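You operate a simulated robot arm through the tools that you are given. There is no shell and no other tool.

The job below is to be done with a simulated robot arm. You get a single attempt, and the scene is never put back.

Task
Change the stand camera's flat battery for battery P-4.
Fine: switch the camera off before the battery cover is opened; the flat one goes in the Flat pocket; shut the cover before you switch on again.
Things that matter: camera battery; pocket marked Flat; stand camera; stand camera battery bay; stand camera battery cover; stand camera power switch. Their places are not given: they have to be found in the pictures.

It is judged by the outcome, as a careful person would: the job done as asked, and still so three seconds after it is handed in. It fails if anything else is knocked over, pushed out of place, dropped, spilled or broken. Lids that push on must go on centred and level and be pressed home; caps that screw on are set level and turned clockwise until they are tight.

Robot
A 7-joint arm with a two-finger parallel gripper, fixed in place. Base frame: the origin is on the floor under the middle of its stand, x ahead of it, y to its left, z up; the work surface is at about z = 614. Lengths are in mm, angles in rad, forces in N, time in s.
With the tool pointing down near the work surface it reaches from about 100 to 920 mm from the base axis. Its first joint turns from -2.897 to 2.897 rad. Payload 3.43 kg.
The tool frame sits at the grasp point between the pads (the TCP): z along the fingers, y along the line on which they close. The tips reach 30 mm beyond it. Largest opening 94 mm; finger width 28, thickness 10; the body of the gripper, 50 by 96 mm, starts 55 mm behind the TCP.
Orientation is that of the tool frame in the base frame, as [roll, pitch, yaw] about the fixed x, y, z axes, in that order (R = Rz(yaw) Ry(pitch) Rx(roll)). With the fingers straight down and closing along the base's y, the tool's x points along the base's -x, its y along +y and its z along -z.

Tools
- The arm moves only by the tool nudge_tool. Its argument "targets" is a list of rows, each a list of 7 numbers: the shift along the tool's x, y, z in mm, then the turn, a rotation vector about the tool's x, y, z in rad, then the opening, from 0 (shut) to 1 (fully open). In form: [[dx, dy, dz, wx, wy, wz, claw], ...]. A call has 1 to 20 rows; each row shifts and turns the commanded pose from where the row before left it, along the tool's axes as they then stand. Each row takes 0.2 s and may step no farther than 50 mm and 0.15 rad from the row before; otherwise, or with a gripper value out of range, the whole call is refused. A pose out of reach is approached as far as the arm can. The call stops where the force on the tool passes 90 N (or 10 N more than at its start, if that is more) or the arm is blocked; 0.2 s more then pass. Each finger travels about 45 mm/s and halts on what it meets, pressing with about 41 N; the grip force reading is that of the motor and also rises with nothing between the fingers. The clock runs only during rows and for 0.2 s after the last one: add rows that do not move to give the fingers time. It gives the time, the measured TCP pose, the force on the tool (base axes), the opening and the grip force at its end, in the units of the frame above (readings bear some noise), with the torque about the TCP (base axes, N m) and any sound that the robot's microphone picked up, and new pictures: "pictures" is both (left out), scene, wrist or none.
- Cameras (640 x 400 px; columns grow to the right, rows downward): "scene" is fixed at [51.6, -649.4, 1604.9]; the picture's right is [0.17, -0.99, 0.00], its down [-0.55, -0.09, -0.83] and it looks along [0.82, 0.14, -0.56] (base axes); focal length 321 px, centre (320, 200). "wrist" rides on the gripper at [76, 14, -103] in the tool frame; the picture's right is [-0.18, 0.98, 0.00], its down [-0.75, -0.14, -0.64] and it looks along [-0.63, -0.12, 0.77] (tool axes); focal length 243 px, centre (320, 200).
- move_column(by): slides the trunk up (or, below 0, down) by that many mm; the arm rides with it, the base frame stays. It gives what a move gives, with no picture.
- pixel_to_xyz(camera, pixels): there is no depth. For up to 12 entries [column, row, z] of the newest picture of that camera ("zoom" is the newest enlarged one), the place [x, y] in the base frame at which the ray of that pixel passes the height z, good to about 2 mm. The clock stands still meanwhile.
- enlarge(camera, box): a new picture of the part [left, top, right, bottom] of that camera's present view, enlarged. The clock stands still meanwhile.
- job_done(): hands the job in; it is judged then, once.

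Leave the gripper open and the arm clear of the work at the hand-in unless told otherwise.

The tools are called after "Call:" as name(argument=value, ...) on one line, values as JSON. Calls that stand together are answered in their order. nudge_tool: Moves the arm, as the interface text tells. Its arguments: {"type":"object","properties":{"targets":{"type":"array","items":{"type":"array","items":{"type":"number"}}},"pictures":{"type":"string","enum":["both","scene","wrist","none"]}},"required":["targets"]} The other tools are called the same way: move_column (by) moves the trunk up or down; pixel_to_xyz (camera, pixels) gives the place at which the rays of pixels pass given heights; enlarge (camera, box) takes an enlarged picture of a part of a camera's view; job_done () hands the job in.

At the start:

```text
clock: 0.0
tool_pos: [562.0, -410.2, 1324.5]
ee_rot: [3.14, 0.0, 3.141]
contact_force: [0.4, 0.6, 0.3]
ft_torque: [-0.01, 0.01, -0.02]
grip_width: 94.2
grip_force: 0.1
trunk travel left (down, up): [-425.0, 65.0]
```

scene: 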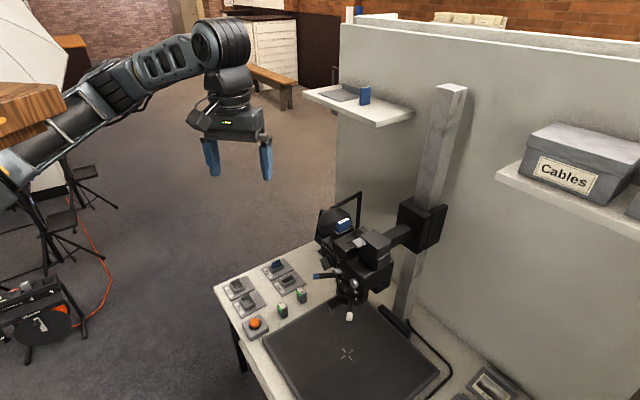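
wrist: 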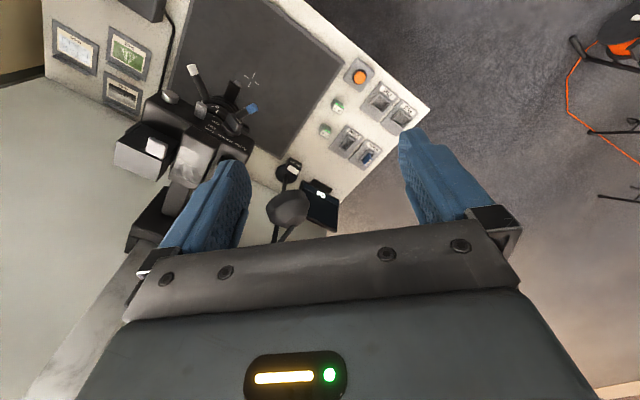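

I see a copy stand with a camera on a column, a workbench with several pockets, and shelves. I'll enlarge the camera, pocket and shelf areas to look for details.

Call:
enlarge(camera="scene", box=[290, 170, 450, 330])

Call:
enlarge(camera="scene", box=[210, 240, 330, 340])

Call:
enlarge(camera="scene", box=[300, 70, 420, 140])

Call:
enlarge(camera="wrist", box=[300, 50, 430, 180])

Call:
enlarge(camera="wrist", box=[100, 50, 350, 250])

Call:
enlarge(camera="scene", box=[420, 340, 540, 400])

```text
2.50 times, centred on (370, 250) of scene
```

zoom: 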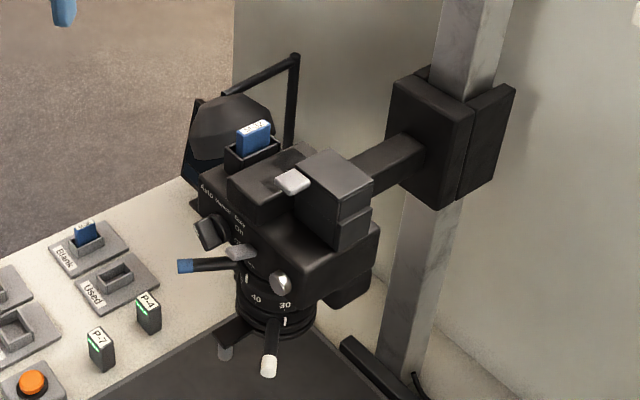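

```text
4.00 times, centred on (270, 290) of scene
```

zoom: 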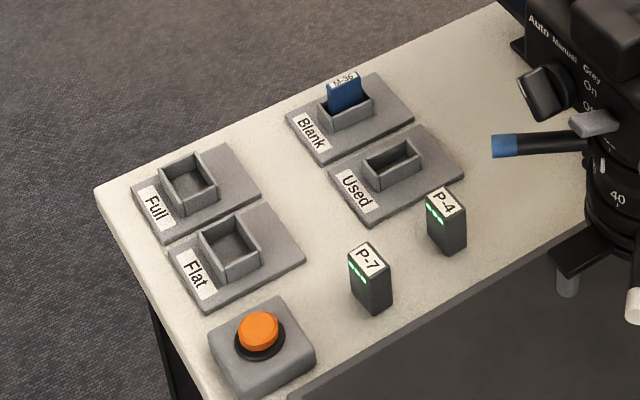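

```text
5.33 times, centred on (360, 105) of scene
```

zoom: 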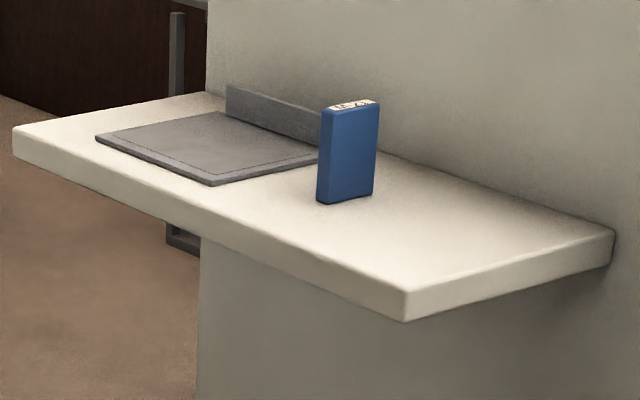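

```text
3.08 times, centred on (365, 115) of wrist
```

zoom: 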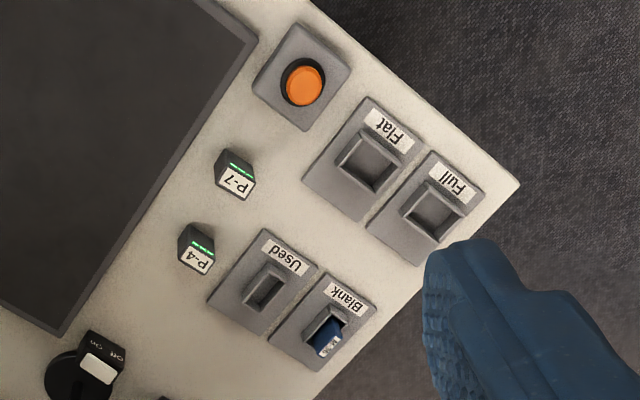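

```text
2.00 times, centred on (225, 150) of wrist
```

zoom: 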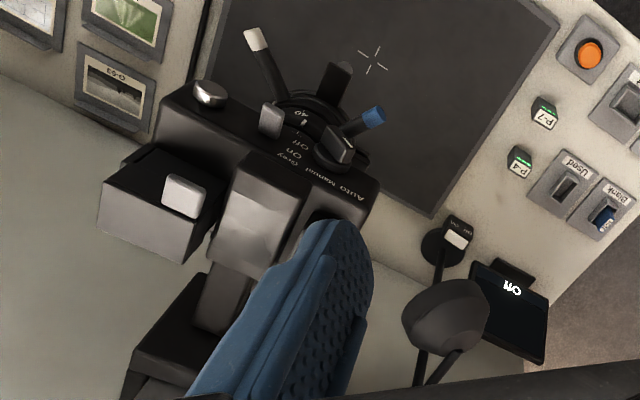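

```text
5.33 times, centred on (480, 370) of scene
```

zoom: 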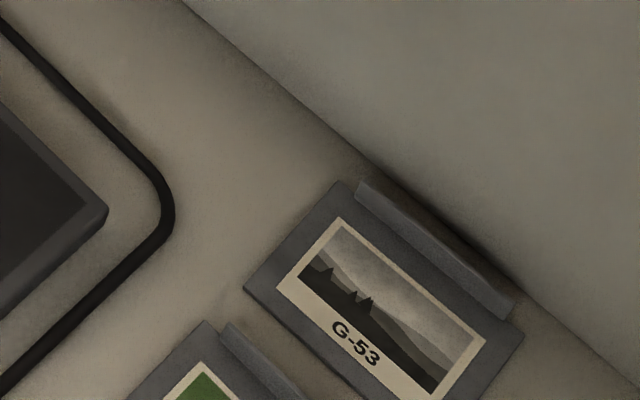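

The bench has P-4 and P-7 batteries, and pockets marked Full, Flat, Used and Blank. Now I'll look more closely at the camera itself for the power switch and battery cover.

Call:
enlarge(camera="scene", box=[310, 200, 400, 260])

Call:
enlarge(camera="scene", box=[310, 250, 400, 320])

Call:
enlarge(camera="wrist", box=[130, 60, 270, 170])

Call:
enlarge(camera="wrist", box=[240, 140, 360, 240])

```text
6.67 times, centred on (355, 230) of scene
```

zoom: 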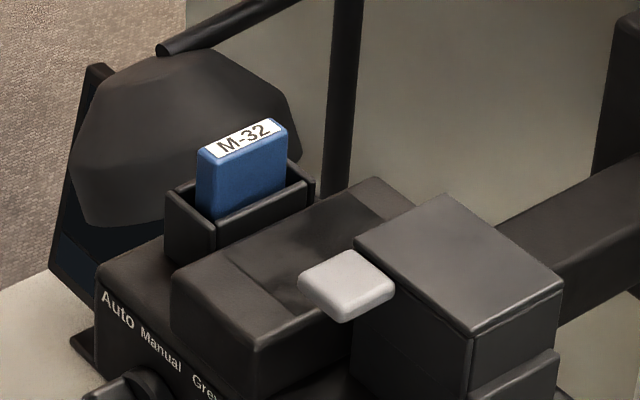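

```text
5.71 times, centred on (355, 285) of scene
```

zoom: 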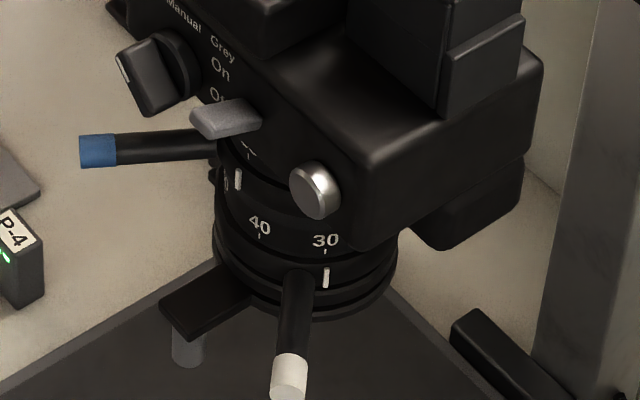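

```text
3.64 times, centred on (200, 115) of wrist
```

zoom: 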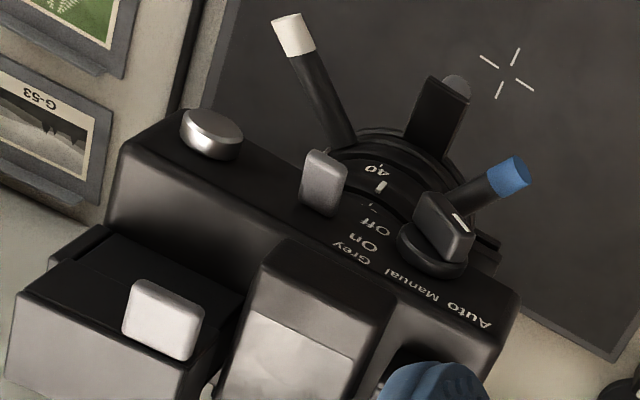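

```text
4.00 times, centred on (300, 190) of wrist
```

zoom: 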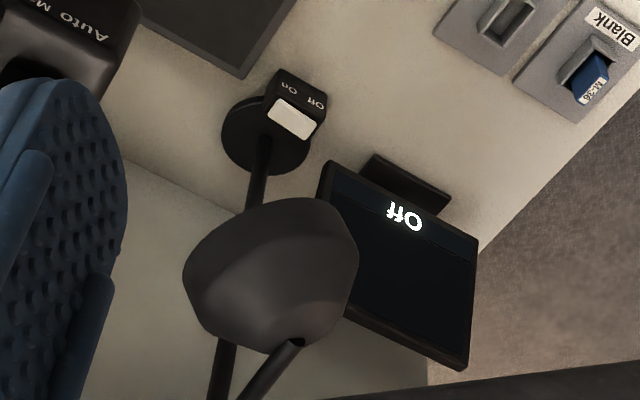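

Next I'll get rough positions for the main items: the bench corners, batteries, pockets and the camera body (height guesses for now).

Call:
pixel_to_xyz(camera="scene", pixels=[[228, 288, 614], [302, 302, 614], [283, 315, 614], [268, 305, 614], [246, 308, 614], [345, 222, 900], [362, 242, 900], [343, 275, 850], [349, 315, 750], [420, 225, 1000], [386, 282, 800], [350, 355, 614]])

Call:
pixel_to_xyz(camera="wrist", pixels=[[428, 108, 614], [363, 131, 614], [340, 107, 614], [325, 135, 614], [385, 98, 614], [157, 147, 900], [182, 125, 850], [194, 70, 750], [250, 80, 614], [285, 170, 614], [315, 195, 700], [275, 10, 614]])

```text
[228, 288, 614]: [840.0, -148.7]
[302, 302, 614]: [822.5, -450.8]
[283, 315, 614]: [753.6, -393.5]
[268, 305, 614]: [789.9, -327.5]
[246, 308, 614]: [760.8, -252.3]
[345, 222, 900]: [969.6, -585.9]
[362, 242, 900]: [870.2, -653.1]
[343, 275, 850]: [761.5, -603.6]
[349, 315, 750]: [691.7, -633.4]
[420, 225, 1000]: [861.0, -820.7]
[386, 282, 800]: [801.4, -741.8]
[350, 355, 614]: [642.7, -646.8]
```

```text
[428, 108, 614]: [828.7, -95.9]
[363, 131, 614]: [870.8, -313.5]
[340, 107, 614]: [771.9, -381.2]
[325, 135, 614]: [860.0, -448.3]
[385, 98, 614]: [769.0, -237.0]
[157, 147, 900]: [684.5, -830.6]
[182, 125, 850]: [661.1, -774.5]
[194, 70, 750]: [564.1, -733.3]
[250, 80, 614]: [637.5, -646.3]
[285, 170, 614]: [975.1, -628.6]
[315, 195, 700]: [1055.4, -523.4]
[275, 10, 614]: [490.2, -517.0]
```

By triangulating between the two views I place the camera's white tab near (602, -644, 1126), so the stand camera sits high above the mat. I'll back the arm off to about (360, -610, 1275) to see the camera's front panel from nearer, staying well clear of it.

Call:
nudge_tool(targets=[[25, -25, 6, 0, 0, 0, 1], [25, -25, 6, 0, 0, 0, 1], [25, -25, 6, 0, 0, 0, 1], [25, -25, 6, 0, 0, 0, 1], [25, -25, 6, 0, 0, 0, 1], [25, -25, 6, 0, 0, 0, 1], [25, -25, 6, 0, 0, 0, 1], [25, -25, 6, 0, 0, 0, 1]], pictures="both")

```text
clock: 1.8
tool_pos: [361.2, -611.3, 1276.4]
ee_rot: [3.141, 0.001, -3.139]
contact_force: [-0.1, 0.7, 0.1]
ft_torque: [-0.02, 0.02, 0.03]
grip_width: 94.1
grip_force: 0.2
trunk travel left (down, up): [-425.0, 65.0]
```

scene: 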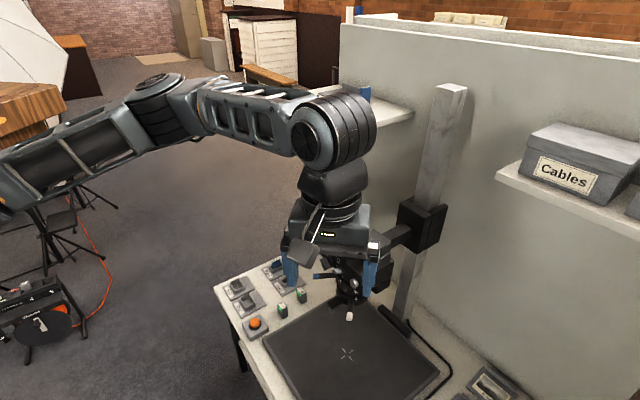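
wrist: 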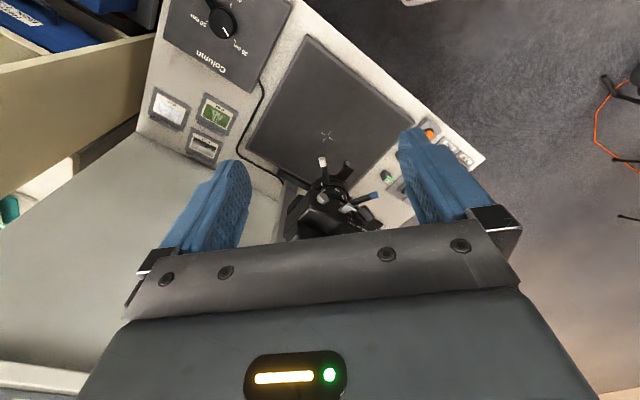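

From here the wrist view hides the stand camera behind the gripper (seen near pixel (330,205)). I'll move up and over to about (542, -632, 1350), well above the stand camera, so it shows in the upper centre of the wrist picture.

Call:
nudge_tool(targets=[[0, 0, -35, 0, 0, 0, 1], [0, 0, -35, 0, 0, 0, 1], [-36, -4, -2, 0, 0, 0, 1], [-36, -4, -2, 0, 0, 0, 1], [-36, -4, -2, 0, 0, 0, 1], [-36, -4, 0, 0, 0, 0, 1], [-36, -4, 0, 0, 0, 0, 1]], pictures="both")

```text
clock: 3.4
tool_pos: [540.5, -629.1, 1352.4]
ee_rot: [-3.14, 0.0, 3.141]
contact_force: [0.4, 0.4, 0.2]
ft_torque: [-0.01, -0.03, 0.01]
grip_width: 94.1
grip_force: 0.1
trunk travel left (down, up): [-425.0, 65.0]
```

scene: 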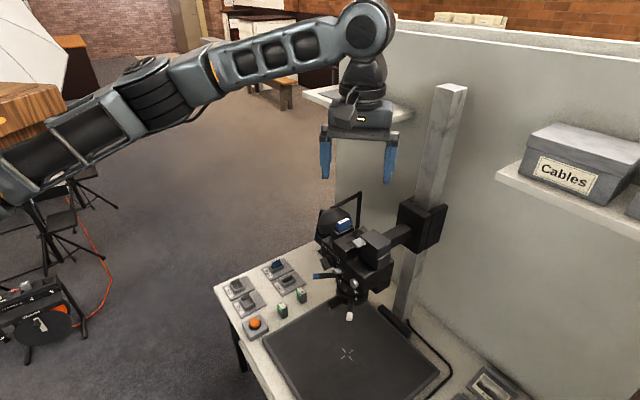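
wrist: 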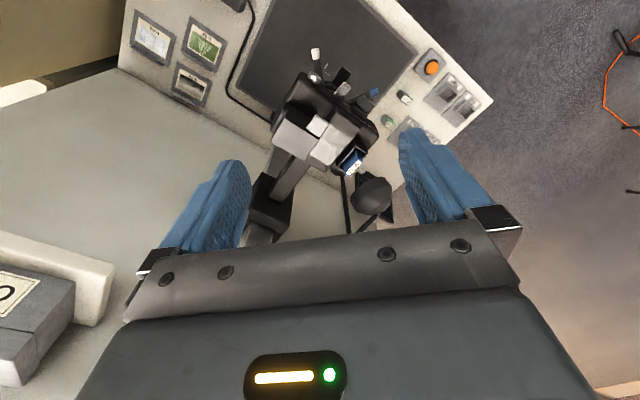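

Now the camera top is visible around pixel (325,130) in the wrist picture. I'll enlarge it.

Call:
enlarge(camera="wrist", box=[260, 40, 400, 180])

Call:
enlarge(camera="wrist", box=[290, 95, 370, 175])

Call:
enlarge(camera="wrist", box=[290, 40, 390, 120])

```text
2.86 times, centred on (330, 110) of wrist
```

zoom: 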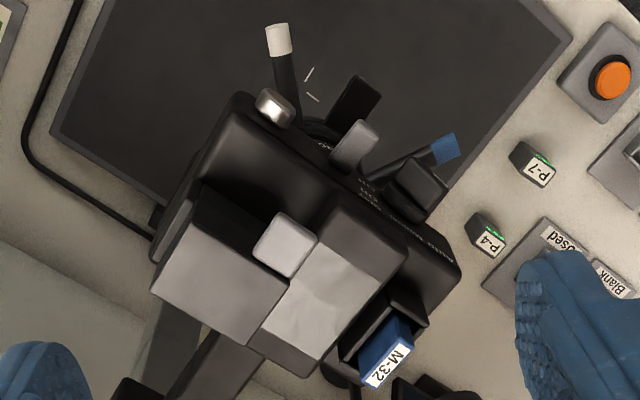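

```text
5.00 times, centred on (330, 135) of wrist
```

zoom: 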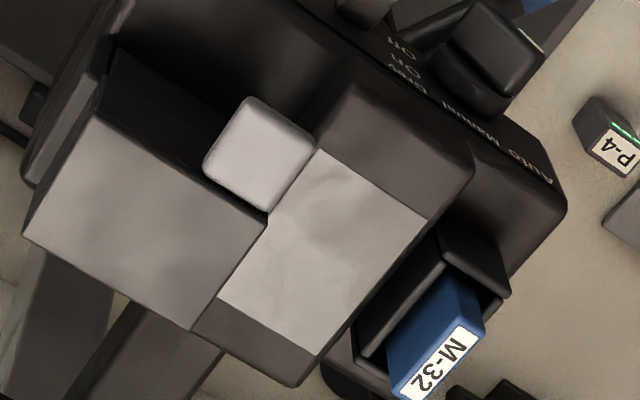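

```text
5.00 times, centred on (340, 80) of wrist
```

zoom: 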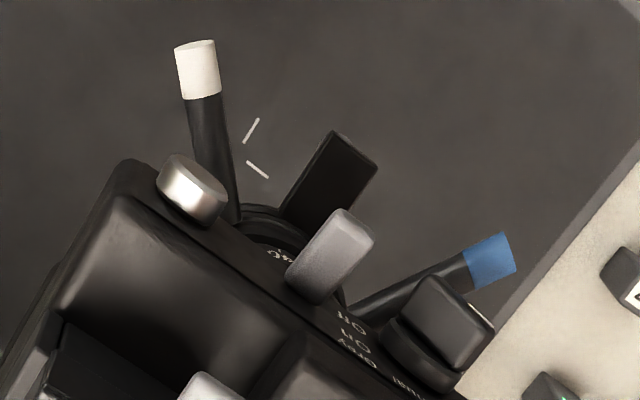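

The box with the pale tab on top of the camera looks like the battery compartment. I'll take the tightest enlargements of this and the front panel from the scene camera.

Call:
enlarge(camera="scene", box=[345, 225, 400, 260])

Call:
enlarge(camera="scene", box=[315, 240, 370, 290])

Call:
enlarge(camera="scene", box=[350, 240, 405, 300])

```text
11.43 times, centred on (372, 242) of scene
```

zoom: 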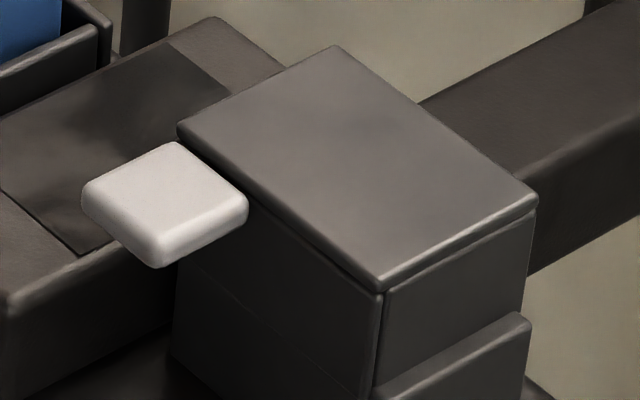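

```text
8.00 times, centred on (342, 265) of scene
```

zoom: 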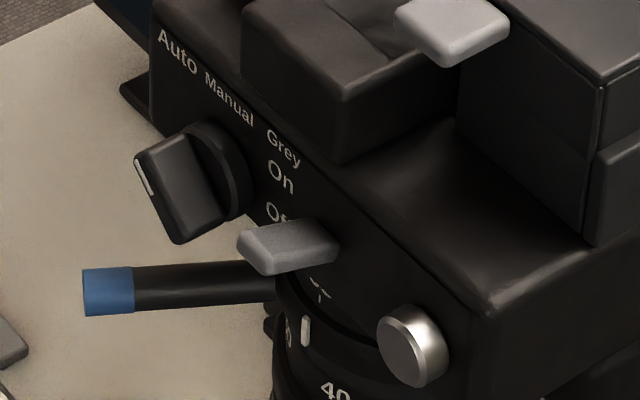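

```text
6.67 times, centred on (378, 270) of scene
```

zoom: 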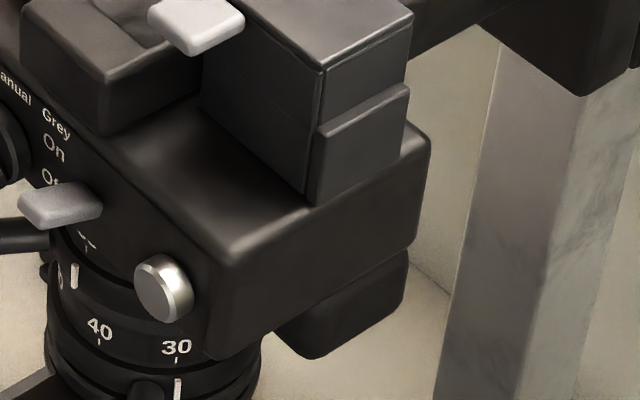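

I want precise positions of the lid and tab. I'll re-enlarge this part of the scene view and then read rays through the lid corners and tab at two heights.

Call:
enlarge(camera="scene", box=[345, 225, 400, 260])

Call:
pixel_to_xyz(camera="zoom", pixels=[[180, 128, 1100], [180, 128, 1150], [336, 45, 1100], [336, 45, 1150], [537, 205, 1100], [537, 205, 1150], [380, 288, 1100], [380, 288, 1150], [165, 195, 1100], [165, 195, 1150], [525, 320, 1100], [525, 320, 1150]])

Call:
enlarge(camera="wrist", box=[270, 90, 370, 180])

```text
11.43 times, centred on (372, 242) of scene
```

zoom: 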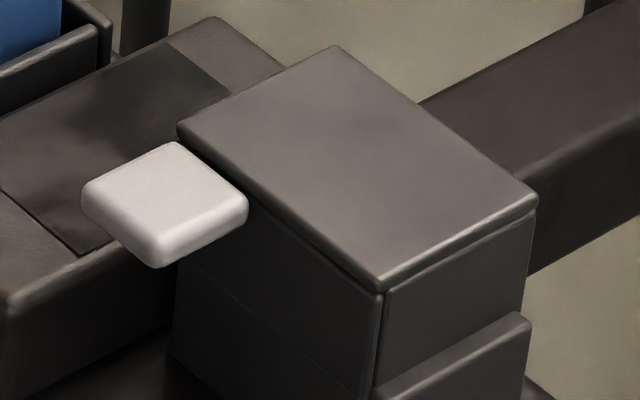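

```text
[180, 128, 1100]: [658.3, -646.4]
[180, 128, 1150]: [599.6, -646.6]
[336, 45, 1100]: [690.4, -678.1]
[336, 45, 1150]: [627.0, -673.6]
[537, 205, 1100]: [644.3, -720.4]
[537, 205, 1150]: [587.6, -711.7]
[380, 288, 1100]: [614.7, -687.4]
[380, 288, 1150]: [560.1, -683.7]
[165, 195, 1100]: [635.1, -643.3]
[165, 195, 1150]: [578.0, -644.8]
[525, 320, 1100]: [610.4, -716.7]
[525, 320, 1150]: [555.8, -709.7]
```

```text
4.44 times, centred on (320, 135) of wrist
```

zoom: 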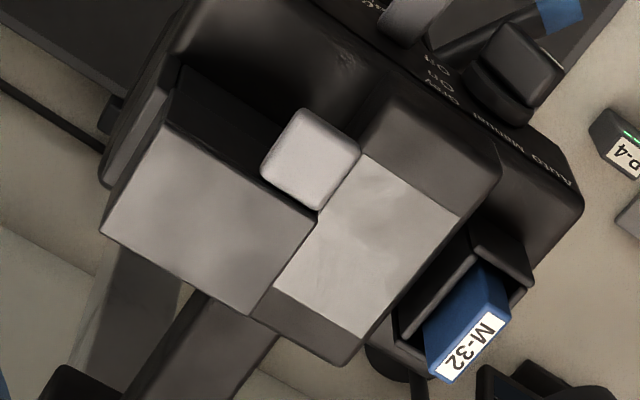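

Call:
pixel_to_xyz(camera="zoom", pixels=[[172, 127, 1100], [172, 127, 1150], [315, 214, 1100], [315, 214, 1150], [250, 315, 1100], [250, 315, 1150], [102, 230, 1100], [102, 230, 1150], [311, 158, 1100], [311, 158, 1150], [440, 290, 1100], [582, 205, 1100]])

```text
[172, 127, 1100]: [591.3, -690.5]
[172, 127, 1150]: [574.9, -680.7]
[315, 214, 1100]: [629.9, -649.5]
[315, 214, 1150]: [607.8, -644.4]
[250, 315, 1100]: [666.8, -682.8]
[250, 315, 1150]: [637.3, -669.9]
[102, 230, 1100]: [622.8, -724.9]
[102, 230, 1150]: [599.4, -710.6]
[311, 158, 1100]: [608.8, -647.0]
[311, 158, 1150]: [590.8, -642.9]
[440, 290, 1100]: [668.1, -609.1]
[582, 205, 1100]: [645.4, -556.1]
```

Triangulated results: lid top near z≈1134 with corners about (613,-646), (581,-685), (608,-715), (646,-674); tab centre about (597,-644,1134); front panel faces roughly (-0.77, 0.64) at z≈1020–1060. Next I back the hand away from the camera, yaw 0.70 rad so it squares up with the panel, and tilt it to look at the panel from the front.

Call:
nudge_tool(targets=[[20, 27, 25, 0, 0, 0, 1], [20, 27, 25, 0, 0, 0, 1], [20, 27, 25, 0, 0, 0, 1], [20, 27, 25, 0, 0, 0, 1], [0, 0, 0, 0, 0, 0.1396, 1], [0, 0, 0, 0, 0, 0.1396, 1], [0, 0, 0, 0, 0, 0.1396, 1], [0, 0, 0, 0, 0, 0.1396, 1], [0, 0, 0, 0, 0, 0.1396, 1], [0, 0, 0, 0, -0.147, 0, 1], [0, 0, 0, 0, -0.147, 0, 1], [0, 0, 0, 0, -0.147, 0, 1]], pictures="both")

```text
clock: 6.0
tool_pos: [460.8, -521.9, 1253.0]
ee_rot: [3.141, 0.443, 2.444]
contact_force: [-0.1, -0.4, 0.5]
ft_torque: [0.0, 0.03, -0.01]
grip_width: 94.1
grip_force: 0.0
trunk travel left (down, up): [-425.0, 65.0]
```

scene: 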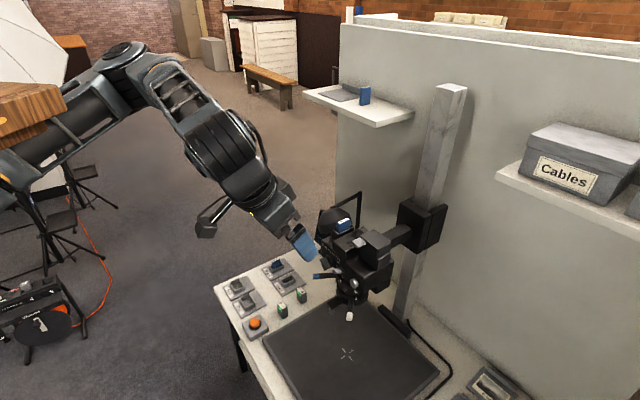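
wrist: 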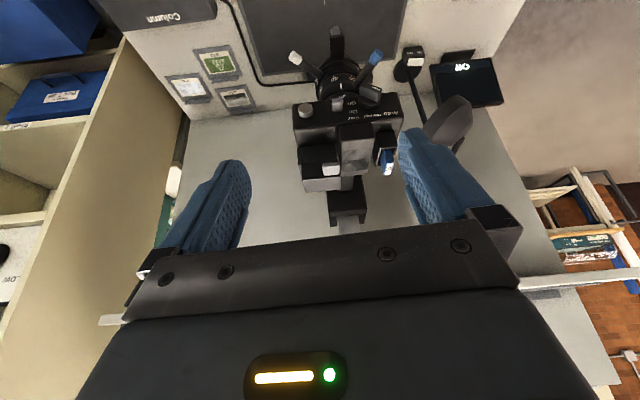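

The hand now faces the camera squarely. I'll enlarge the camera (around (345,120)) and the monitor (around (468,80)).

Call:
enlarge(camera="wrist", box=[280, 20, 410, 210])

Call:
enlarge(camera="wrist", box=[290, 80, 410, 140])

Call:
enlarge(camera="wrist", box=[390, 40, 510, 120])

Call:
enlarge(camera="wrist", box=[290, 120, 410, 190])

```text
2.11 times, centred on (345, 115) of wrist
```

zoom: 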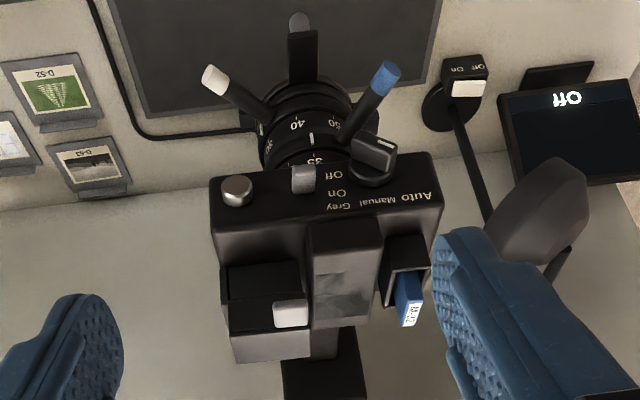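

```text
5.33 times, centred on (350, 110) of wrist
```

zoom: 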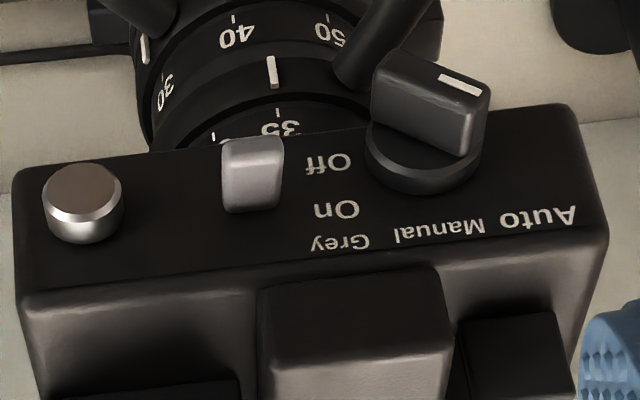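

```text
5.00 times, centred on (450, 80) of wrist
```

zoom: 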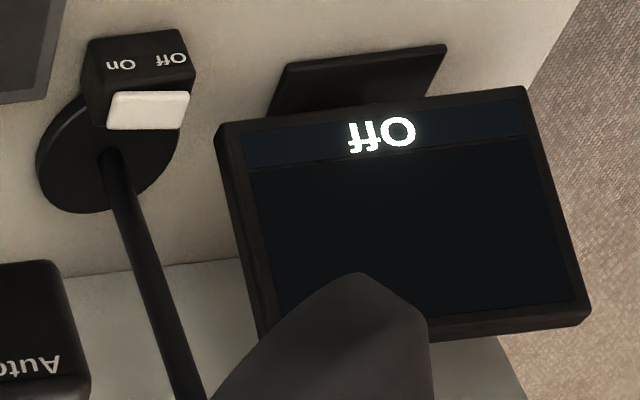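

```text
5.33 times, centred on (350, 155) of wrist
```

zoom: 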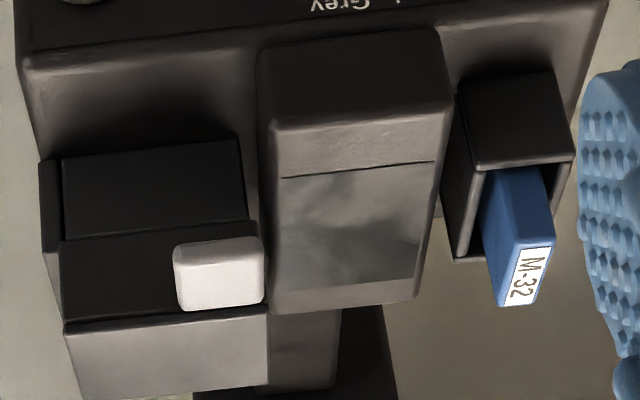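

The panel reads (upside down here): silver shutter button, grey power lever beside "On" (row ~210) and "Off" (row ~163), and the Auto/Manual/Grey dial. The lever's root looks level with "On". I'll drop to a flatter, closer view of the panel, keeping about 100 mm clear, to confirm.

Call:
nudge_tool(targets=[[10, 1, 39, 0, 0, 0, 1], [10, 1, 39, 0, 0, 0, 1], [10, 1, 39, 0, 0, 0, 1], [10, 1, 39, 0, 0, 0, 1]], pictures="both")

Call:
enlarge(camera="wrist", box=[220, 60, 460, 210])

```text
clock: 7.0
tool_pos: [487.4, -538.6, 1095.0]
ee_rot: [-3.141, 0.441, 2.444]
contact_force: [-0.5, 0.0, 0.4]
ft_torque: [0.02, 0.04, -0.03]
grip_width: 93.8
grip_force: 0.0
trunk travel left (down, up): [-425.0, 65.0]
```

scene: 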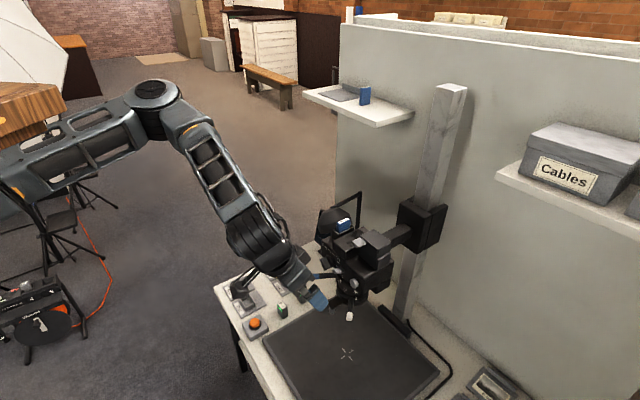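
wrist: 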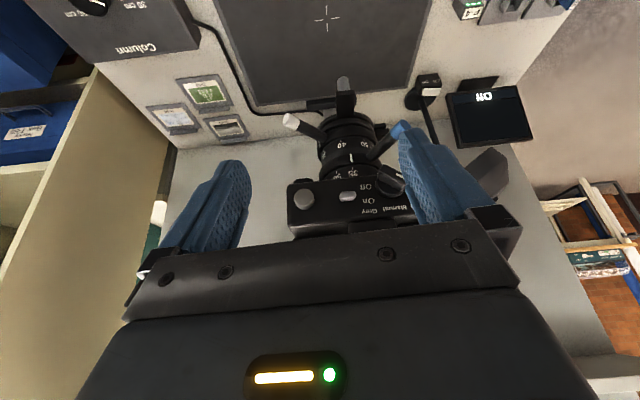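

```text
2.67 times, centred on (340, 135) of wrist
```

zoom: 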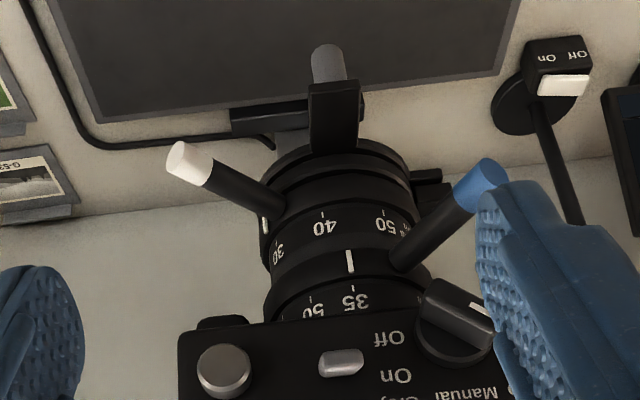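

Call:
enlarge(camera="wrist", box=[280, 160, 420, 240])

Call:
pixel_to_xyz(camera="wrist", pixels=[[348, 196, 1040], [348, 196, 1060], [368, 201, 1040], [366, 187, 1040], [304, 198, 1040], [390, 183, 1040]])

```text
4.57 times, centred on (350, 200) of wrist
```

zoom: 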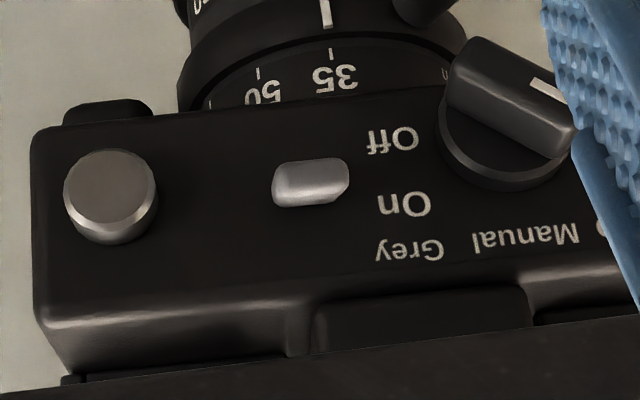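

```text
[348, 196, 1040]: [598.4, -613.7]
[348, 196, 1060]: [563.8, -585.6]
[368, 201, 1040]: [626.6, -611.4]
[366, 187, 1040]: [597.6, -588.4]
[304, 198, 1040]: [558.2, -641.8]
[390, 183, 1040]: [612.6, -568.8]
```

The lever root looks level with "On", so the camera is switched on and must go to Off first. Before touching anything I'll study the battery box seams and hinge from the scene camera, which is a true optical zoom.

Call:
enlarge(camera="scene", box=[350, 228, 396, 262])

Call:
enlarge(camera="scene", box=[372, 235, 396, 265])

```text
11.76 times, centred on (373, 245) of scene
```

zoom: 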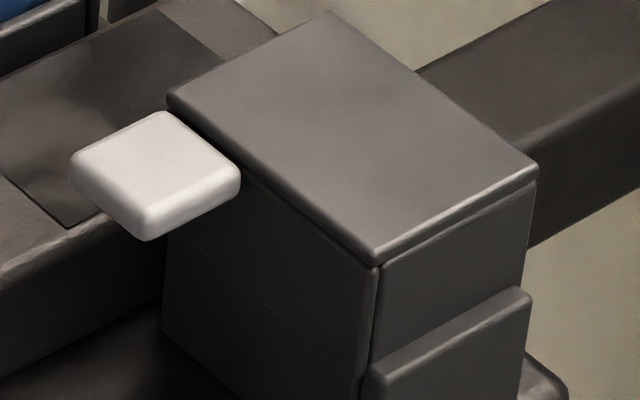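

```text
13.33 times, centred on (384, 250) of scene
```

zoom: 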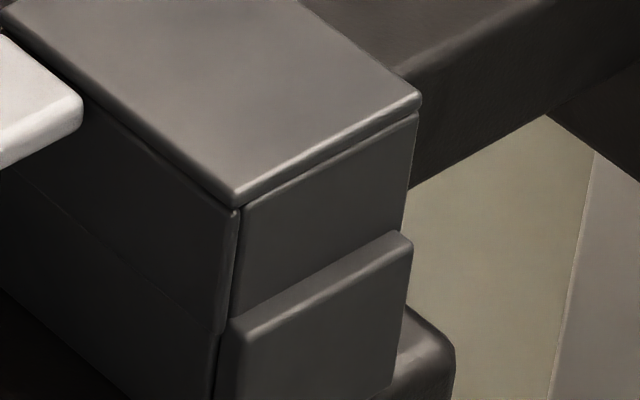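

The cover looks like a cap with the pale tab at its front-left corner. First comes the power switch; I'll look at the lever in both views now to fix its exact position.

Call:
enlarge(camera="scene", box=[318, 250, 366, 290])

```text
10.00 times, centred on (342, 270) of scene
```

zoom: 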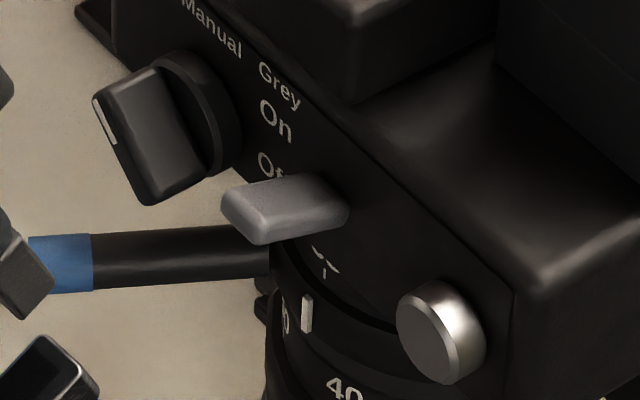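

Call:
pixel_to_xyz(camera="zoom", pixels=[[225, 192, 1040], [225, 192, 1060], [265, 217, 1040], [265, 217, 1060], [300, 176, 1040], [300, 176, 1060], [348, 206, 1040], [348, 206, 1060], [437, 338, 1040], [437, 338, 1060], [275, 120, 1060], [275, 165, 1040]])

Call:
enlarge(camera="wrist", box=[310, 170, 390, 220])

```text
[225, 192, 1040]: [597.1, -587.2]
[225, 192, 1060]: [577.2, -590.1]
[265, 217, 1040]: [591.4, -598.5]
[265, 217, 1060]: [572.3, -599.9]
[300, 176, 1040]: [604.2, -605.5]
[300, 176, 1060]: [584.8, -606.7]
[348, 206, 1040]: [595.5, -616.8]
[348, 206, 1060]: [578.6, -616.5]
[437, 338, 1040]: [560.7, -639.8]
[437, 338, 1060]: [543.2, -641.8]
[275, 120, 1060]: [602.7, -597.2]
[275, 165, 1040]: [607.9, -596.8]
```

```text
8.00 times, centred on (350, 195) of wrist
```

zoom: 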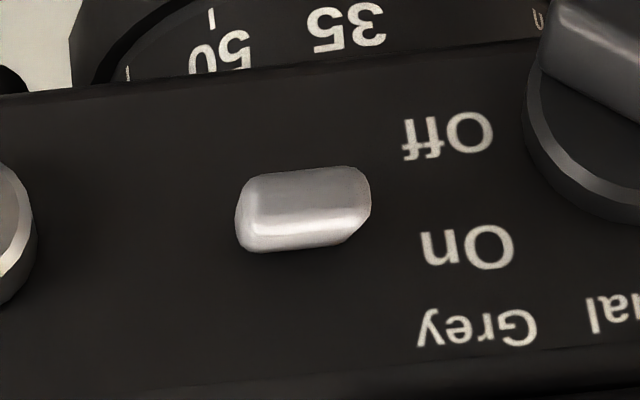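

Call:
pixel_to_xyz(camera="zoom", pixels=[[368, 206, 1040], [368, 206, 1060], [243, 214, 1040], [243, 214, 1060], [345, 244, 1040], [345, 244, 1060], [250, 252, 1040], [250, 252, 1060], [245, 178, 1040], [360, 168, 1040], [0, 200, 1040], [0, 200, 1060]])

```text
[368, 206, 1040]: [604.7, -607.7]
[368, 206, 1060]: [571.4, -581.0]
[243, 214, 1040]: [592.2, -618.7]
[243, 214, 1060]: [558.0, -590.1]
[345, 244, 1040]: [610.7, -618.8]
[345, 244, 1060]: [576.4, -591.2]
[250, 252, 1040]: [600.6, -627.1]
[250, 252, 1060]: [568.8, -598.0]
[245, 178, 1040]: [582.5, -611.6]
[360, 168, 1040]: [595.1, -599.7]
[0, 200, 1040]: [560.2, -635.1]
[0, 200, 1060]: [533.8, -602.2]
```

Call:
pixel_to_xyz(camera="zoom", pixels=[[468, 247, 1040], [468, 247, 1060], [448, 136, 1040], [448, 136, 1060], [300, 188, 1040], [300, 188, 1060], [300, 230, 1040], [300, 230, 1060], [560, 385, 1060], [300, 95, 1030], [300, 95, 1010], [590, 180, 1040]])

```text
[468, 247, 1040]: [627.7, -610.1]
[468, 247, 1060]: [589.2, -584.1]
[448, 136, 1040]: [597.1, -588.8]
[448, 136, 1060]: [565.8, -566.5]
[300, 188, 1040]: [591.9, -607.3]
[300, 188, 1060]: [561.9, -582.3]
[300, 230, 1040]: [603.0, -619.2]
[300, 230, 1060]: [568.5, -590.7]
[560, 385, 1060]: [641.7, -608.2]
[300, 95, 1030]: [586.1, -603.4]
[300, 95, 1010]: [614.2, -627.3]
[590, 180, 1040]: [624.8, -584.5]
```

The labels triangulate to On at z≈1048 and Off at z≈1029 on the panel plane; the lever is a toggle that tilts up (On). I need the exact yaw of the camera and bench, so I'll read points along the mat and bench edges.

Call:
enlarge(camera="scene", box=[200, 220, 460, 400])

Call:
enlarge(camera="wrist", box=[200, 0, 450, 150])

```text
2.22 times, centred on (330, 310) of scene
```

zoom: 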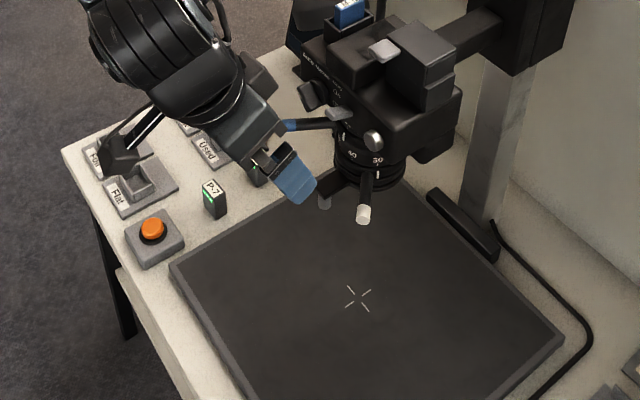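

```text
2.56 times, centred on (325, 75) of wrist
```

zoom: 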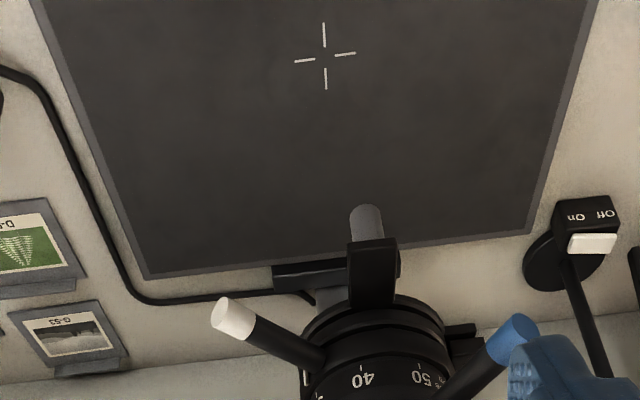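

Call:
pixel_to_xyz(camera="zoom", pixels=[[152, 276, 622], [528, 232, 622], [45, 20, 622], [596, 10, 622], [325, 55, 622], [365, 222, 900], [232, 318, 940], [512, 335, 980]])

Call:
enlarge(camera="scene", box=[200, 220, 460, 400])

Call:
pixel_to_xyz(camera="zoom", pixels=[[172, 268, 622], [310, 188, 622], [235, 385, 622], [560, 340, 622], [440, 208, 622], [65, 152, 614], [185, 385, 614], [240, 48, 614], [350, 297, 622]])

```text
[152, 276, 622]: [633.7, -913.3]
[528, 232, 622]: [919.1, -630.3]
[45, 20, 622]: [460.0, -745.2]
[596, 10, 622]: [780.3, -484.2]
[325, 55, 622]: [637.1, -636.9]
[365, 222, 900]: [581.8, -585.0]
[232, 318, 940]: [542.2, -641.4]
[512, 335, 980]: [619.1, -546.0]
```

```text
2.22 times, centred on (330, 310) of scene
```

zoom: 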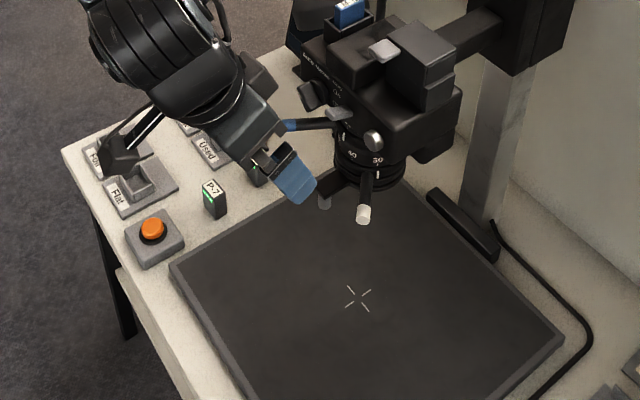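

```text
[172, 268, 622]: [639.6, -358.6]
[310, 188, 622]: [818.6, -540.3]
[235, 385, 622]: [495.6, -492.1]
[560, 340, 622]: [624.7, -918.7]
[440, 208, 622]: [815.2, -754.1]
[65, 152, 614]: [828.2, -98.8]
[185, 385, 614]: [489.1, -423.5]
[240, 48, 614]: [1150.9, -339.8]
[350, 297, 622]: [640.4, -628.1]
```

The mat edges run at 45°, so the camera front faces exactly (-0.707, 0.707). I'll trim the yaw to 135° and tilt the fingers forward to about 1.1 rad while staying about 100 mm off the panel, narrowing the opening at the same time.

Call:
nudge_tool(targets=[[0, 0, 0, 0.0373, 0, 0.0789, 0.6], [0, 0, 0, 0, -0.132, 0, 0.3], [0, 0, 0, 0, -0.132, 0, 0.25], [0, 0, 0, 0, -0.132, 0, 0.25], [0, 0, 0, 0, -0.132, 0, 0.25], [0, 0, 0, 0, -0.132, 0, 0.25]], pictures="both")

```text
clock: 8.4
tool_pos: [487.1, -538.6, 1094.3]
ee_rot: [-3.14, 1.103, 2.356]
contact_force: [-0.2, 0.2, -0.4]
ft_torque: [0.01, 0.0, 0.0]
grip_width: 23.3
grip_force: 0.1
trunk travel left (down, up): [-425.0, 65.0]
```

scene: 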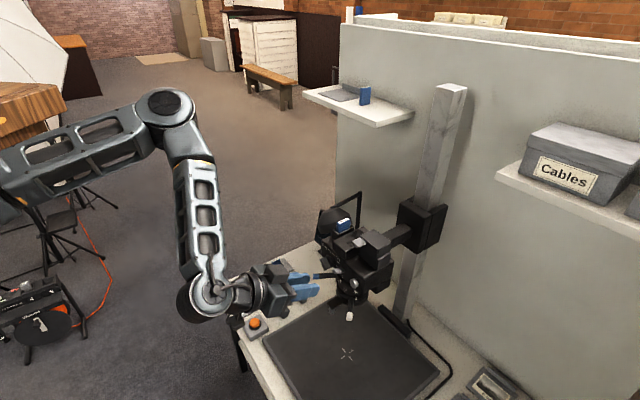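
wrist: 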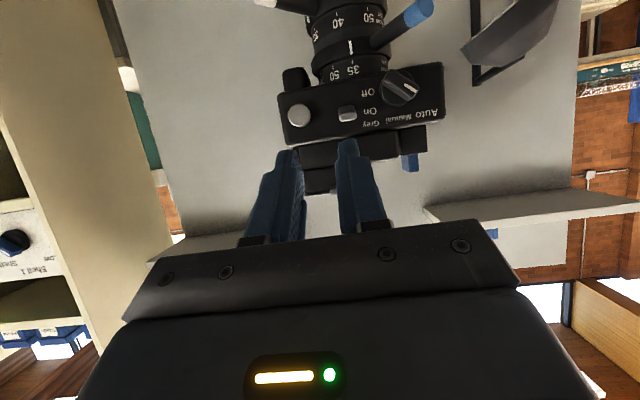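

Now the panel is seen almost face on at (360,100). I'll enlarge it.

Call:
enlarge(camera="wrist", box=[270, 50, 460, 170])

Call:
enlarge(camera="wrist", box=[320, 80, 420, 140])

Call:
pixel_to_xyz(camera="zoom", pixels=[[175, 215, 1040], [175, 215, 1060], [310, 200, 1040], [310, 200, 1060], [305, 85, 1020], [305, 85, 1040], [380, 70, 1030], [380, 70, 1040]])

```text
3.33 times, centred on (365, 110) of wrist
```

zoom: 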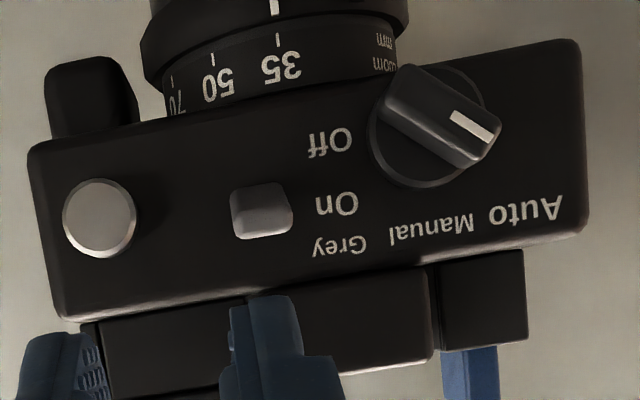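

```text
6.40 times, centred on (370, 110) of wrist
```

zoom: 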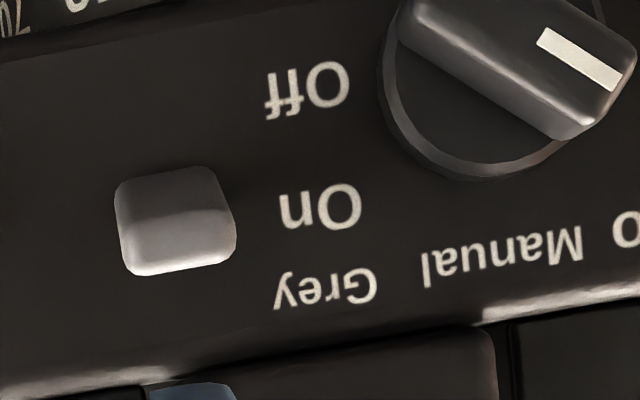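

```text
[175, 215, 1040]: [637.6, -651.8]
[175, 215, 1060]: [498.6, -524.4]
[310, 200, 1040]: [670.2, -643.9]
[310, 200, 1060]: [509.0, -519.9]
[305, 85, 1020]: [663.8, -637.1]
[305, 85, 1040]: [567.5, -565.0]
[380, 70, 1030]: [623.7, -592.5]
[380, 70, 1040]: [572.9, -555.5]
```

Call:
pixel_to_xyz(camera="zoom", pixels=[[178, 243, 1050], [178, 243, 1055], [178, 243, 1060], [178, 190, 1050], [178, 275, 1060], [120, 243, 1055], [235, 243, 1055], [400, 130, 1040], [400, 130, 1045], [320, 208, 1050], [305, 88, 1030]])

Call:
enlarge(camera="scene", box=[318, 250, 366, 290])

Call:
pixel_to_xyz(camera="zoom", pixels=[[243, 218, 1040], [243, 218, 1050], [243, 218, 1060], [225, 192, 1050], [262, 245, 1050], [280, 120, 1050], [272, 165, 1030], [437, 338, 1040]])

```text
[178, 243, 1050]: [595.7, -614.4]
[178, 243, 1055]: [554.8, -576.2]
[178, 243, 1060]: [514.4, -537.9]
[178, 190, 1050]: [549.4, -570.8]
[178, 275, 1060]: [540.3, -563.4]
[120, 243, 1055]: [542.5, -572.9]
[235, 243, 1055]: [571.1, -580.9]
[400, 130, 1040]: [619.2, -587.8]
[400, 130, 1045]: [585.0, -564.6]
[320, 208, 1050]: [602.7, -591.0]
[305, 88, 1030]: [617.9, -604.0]
```

```text
10.00 times, centred on (342, 270) of scene
```

zoom: 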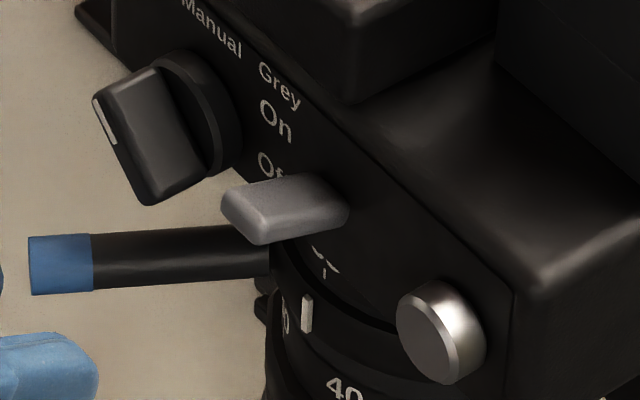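

```text
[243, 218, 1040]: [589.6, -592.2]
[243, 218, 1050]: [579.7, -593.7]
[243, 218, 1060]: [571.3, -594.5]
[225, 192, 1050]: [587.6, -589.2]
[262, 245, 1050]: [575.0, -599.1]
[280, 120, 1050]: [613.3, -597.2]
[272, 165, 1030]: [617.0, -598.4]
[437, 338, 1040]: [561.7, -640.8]
```

Lever tip triangulates to about (576,-594,1052), level with "On", tilted up. I'll straddle it with the fingers (opening ~26 mm): first line up sideways and advance 60 mm, then check.

Call:
nudge_tool(targets=[[-9, 23.7, 0, 0, 0, 0, 0.28], [0, 0, 30, 0, 0, 0, 0.28], [0, 0, 30, 0, 0, 0, 0.28]], pictures="both")

Call:
enlarge(camera="wrist", box=[220, 30, 420, 210])

Call:
enlarge(camera="scene", box=[290, 240, 380, 310])

```text
clock: 9.2
tool_pos: [544.5, -560.6, 1074.6]
ee_rot: [-3.141, 1.098, 2.355]
contact_force: [-0.3, 0.5, 0.1]
ft_torque: [-0.01, -0.01, 0.02]
grip_width: 26.5
grip_force: 0.0
trunk travel left (down, up): [-425.0, 65.0]
```

scene: 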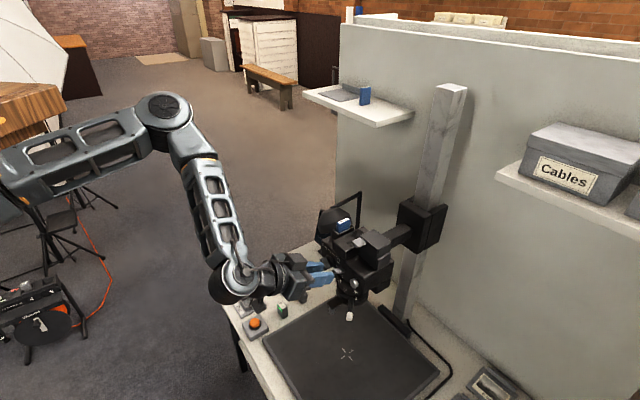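
wrist: 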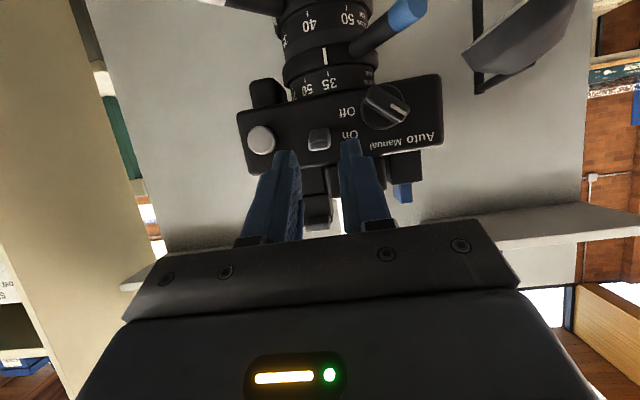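

```text
2.22 times, centred on (320, 120) of wrist
```

zoom: 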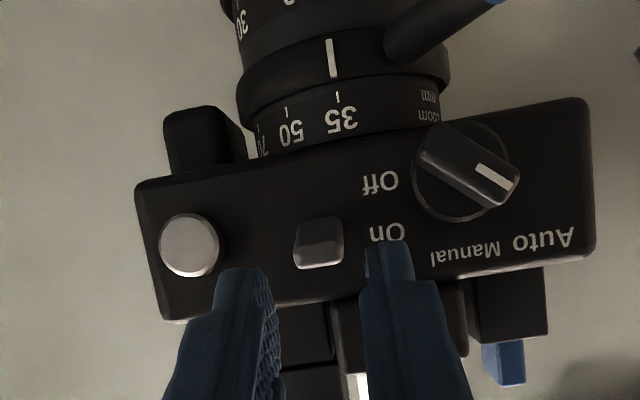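

```text
5.71 times, centred on (335, 275) of scene
```

zoom: 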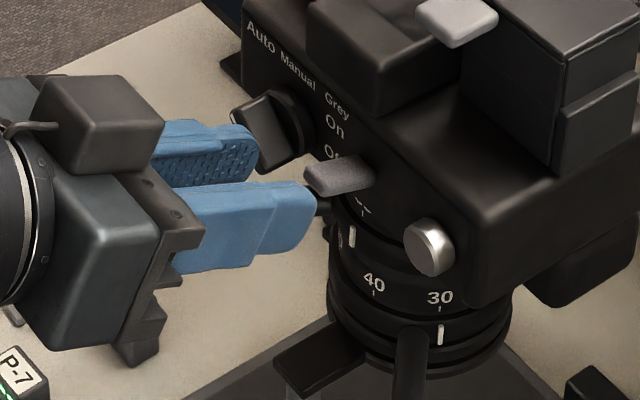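

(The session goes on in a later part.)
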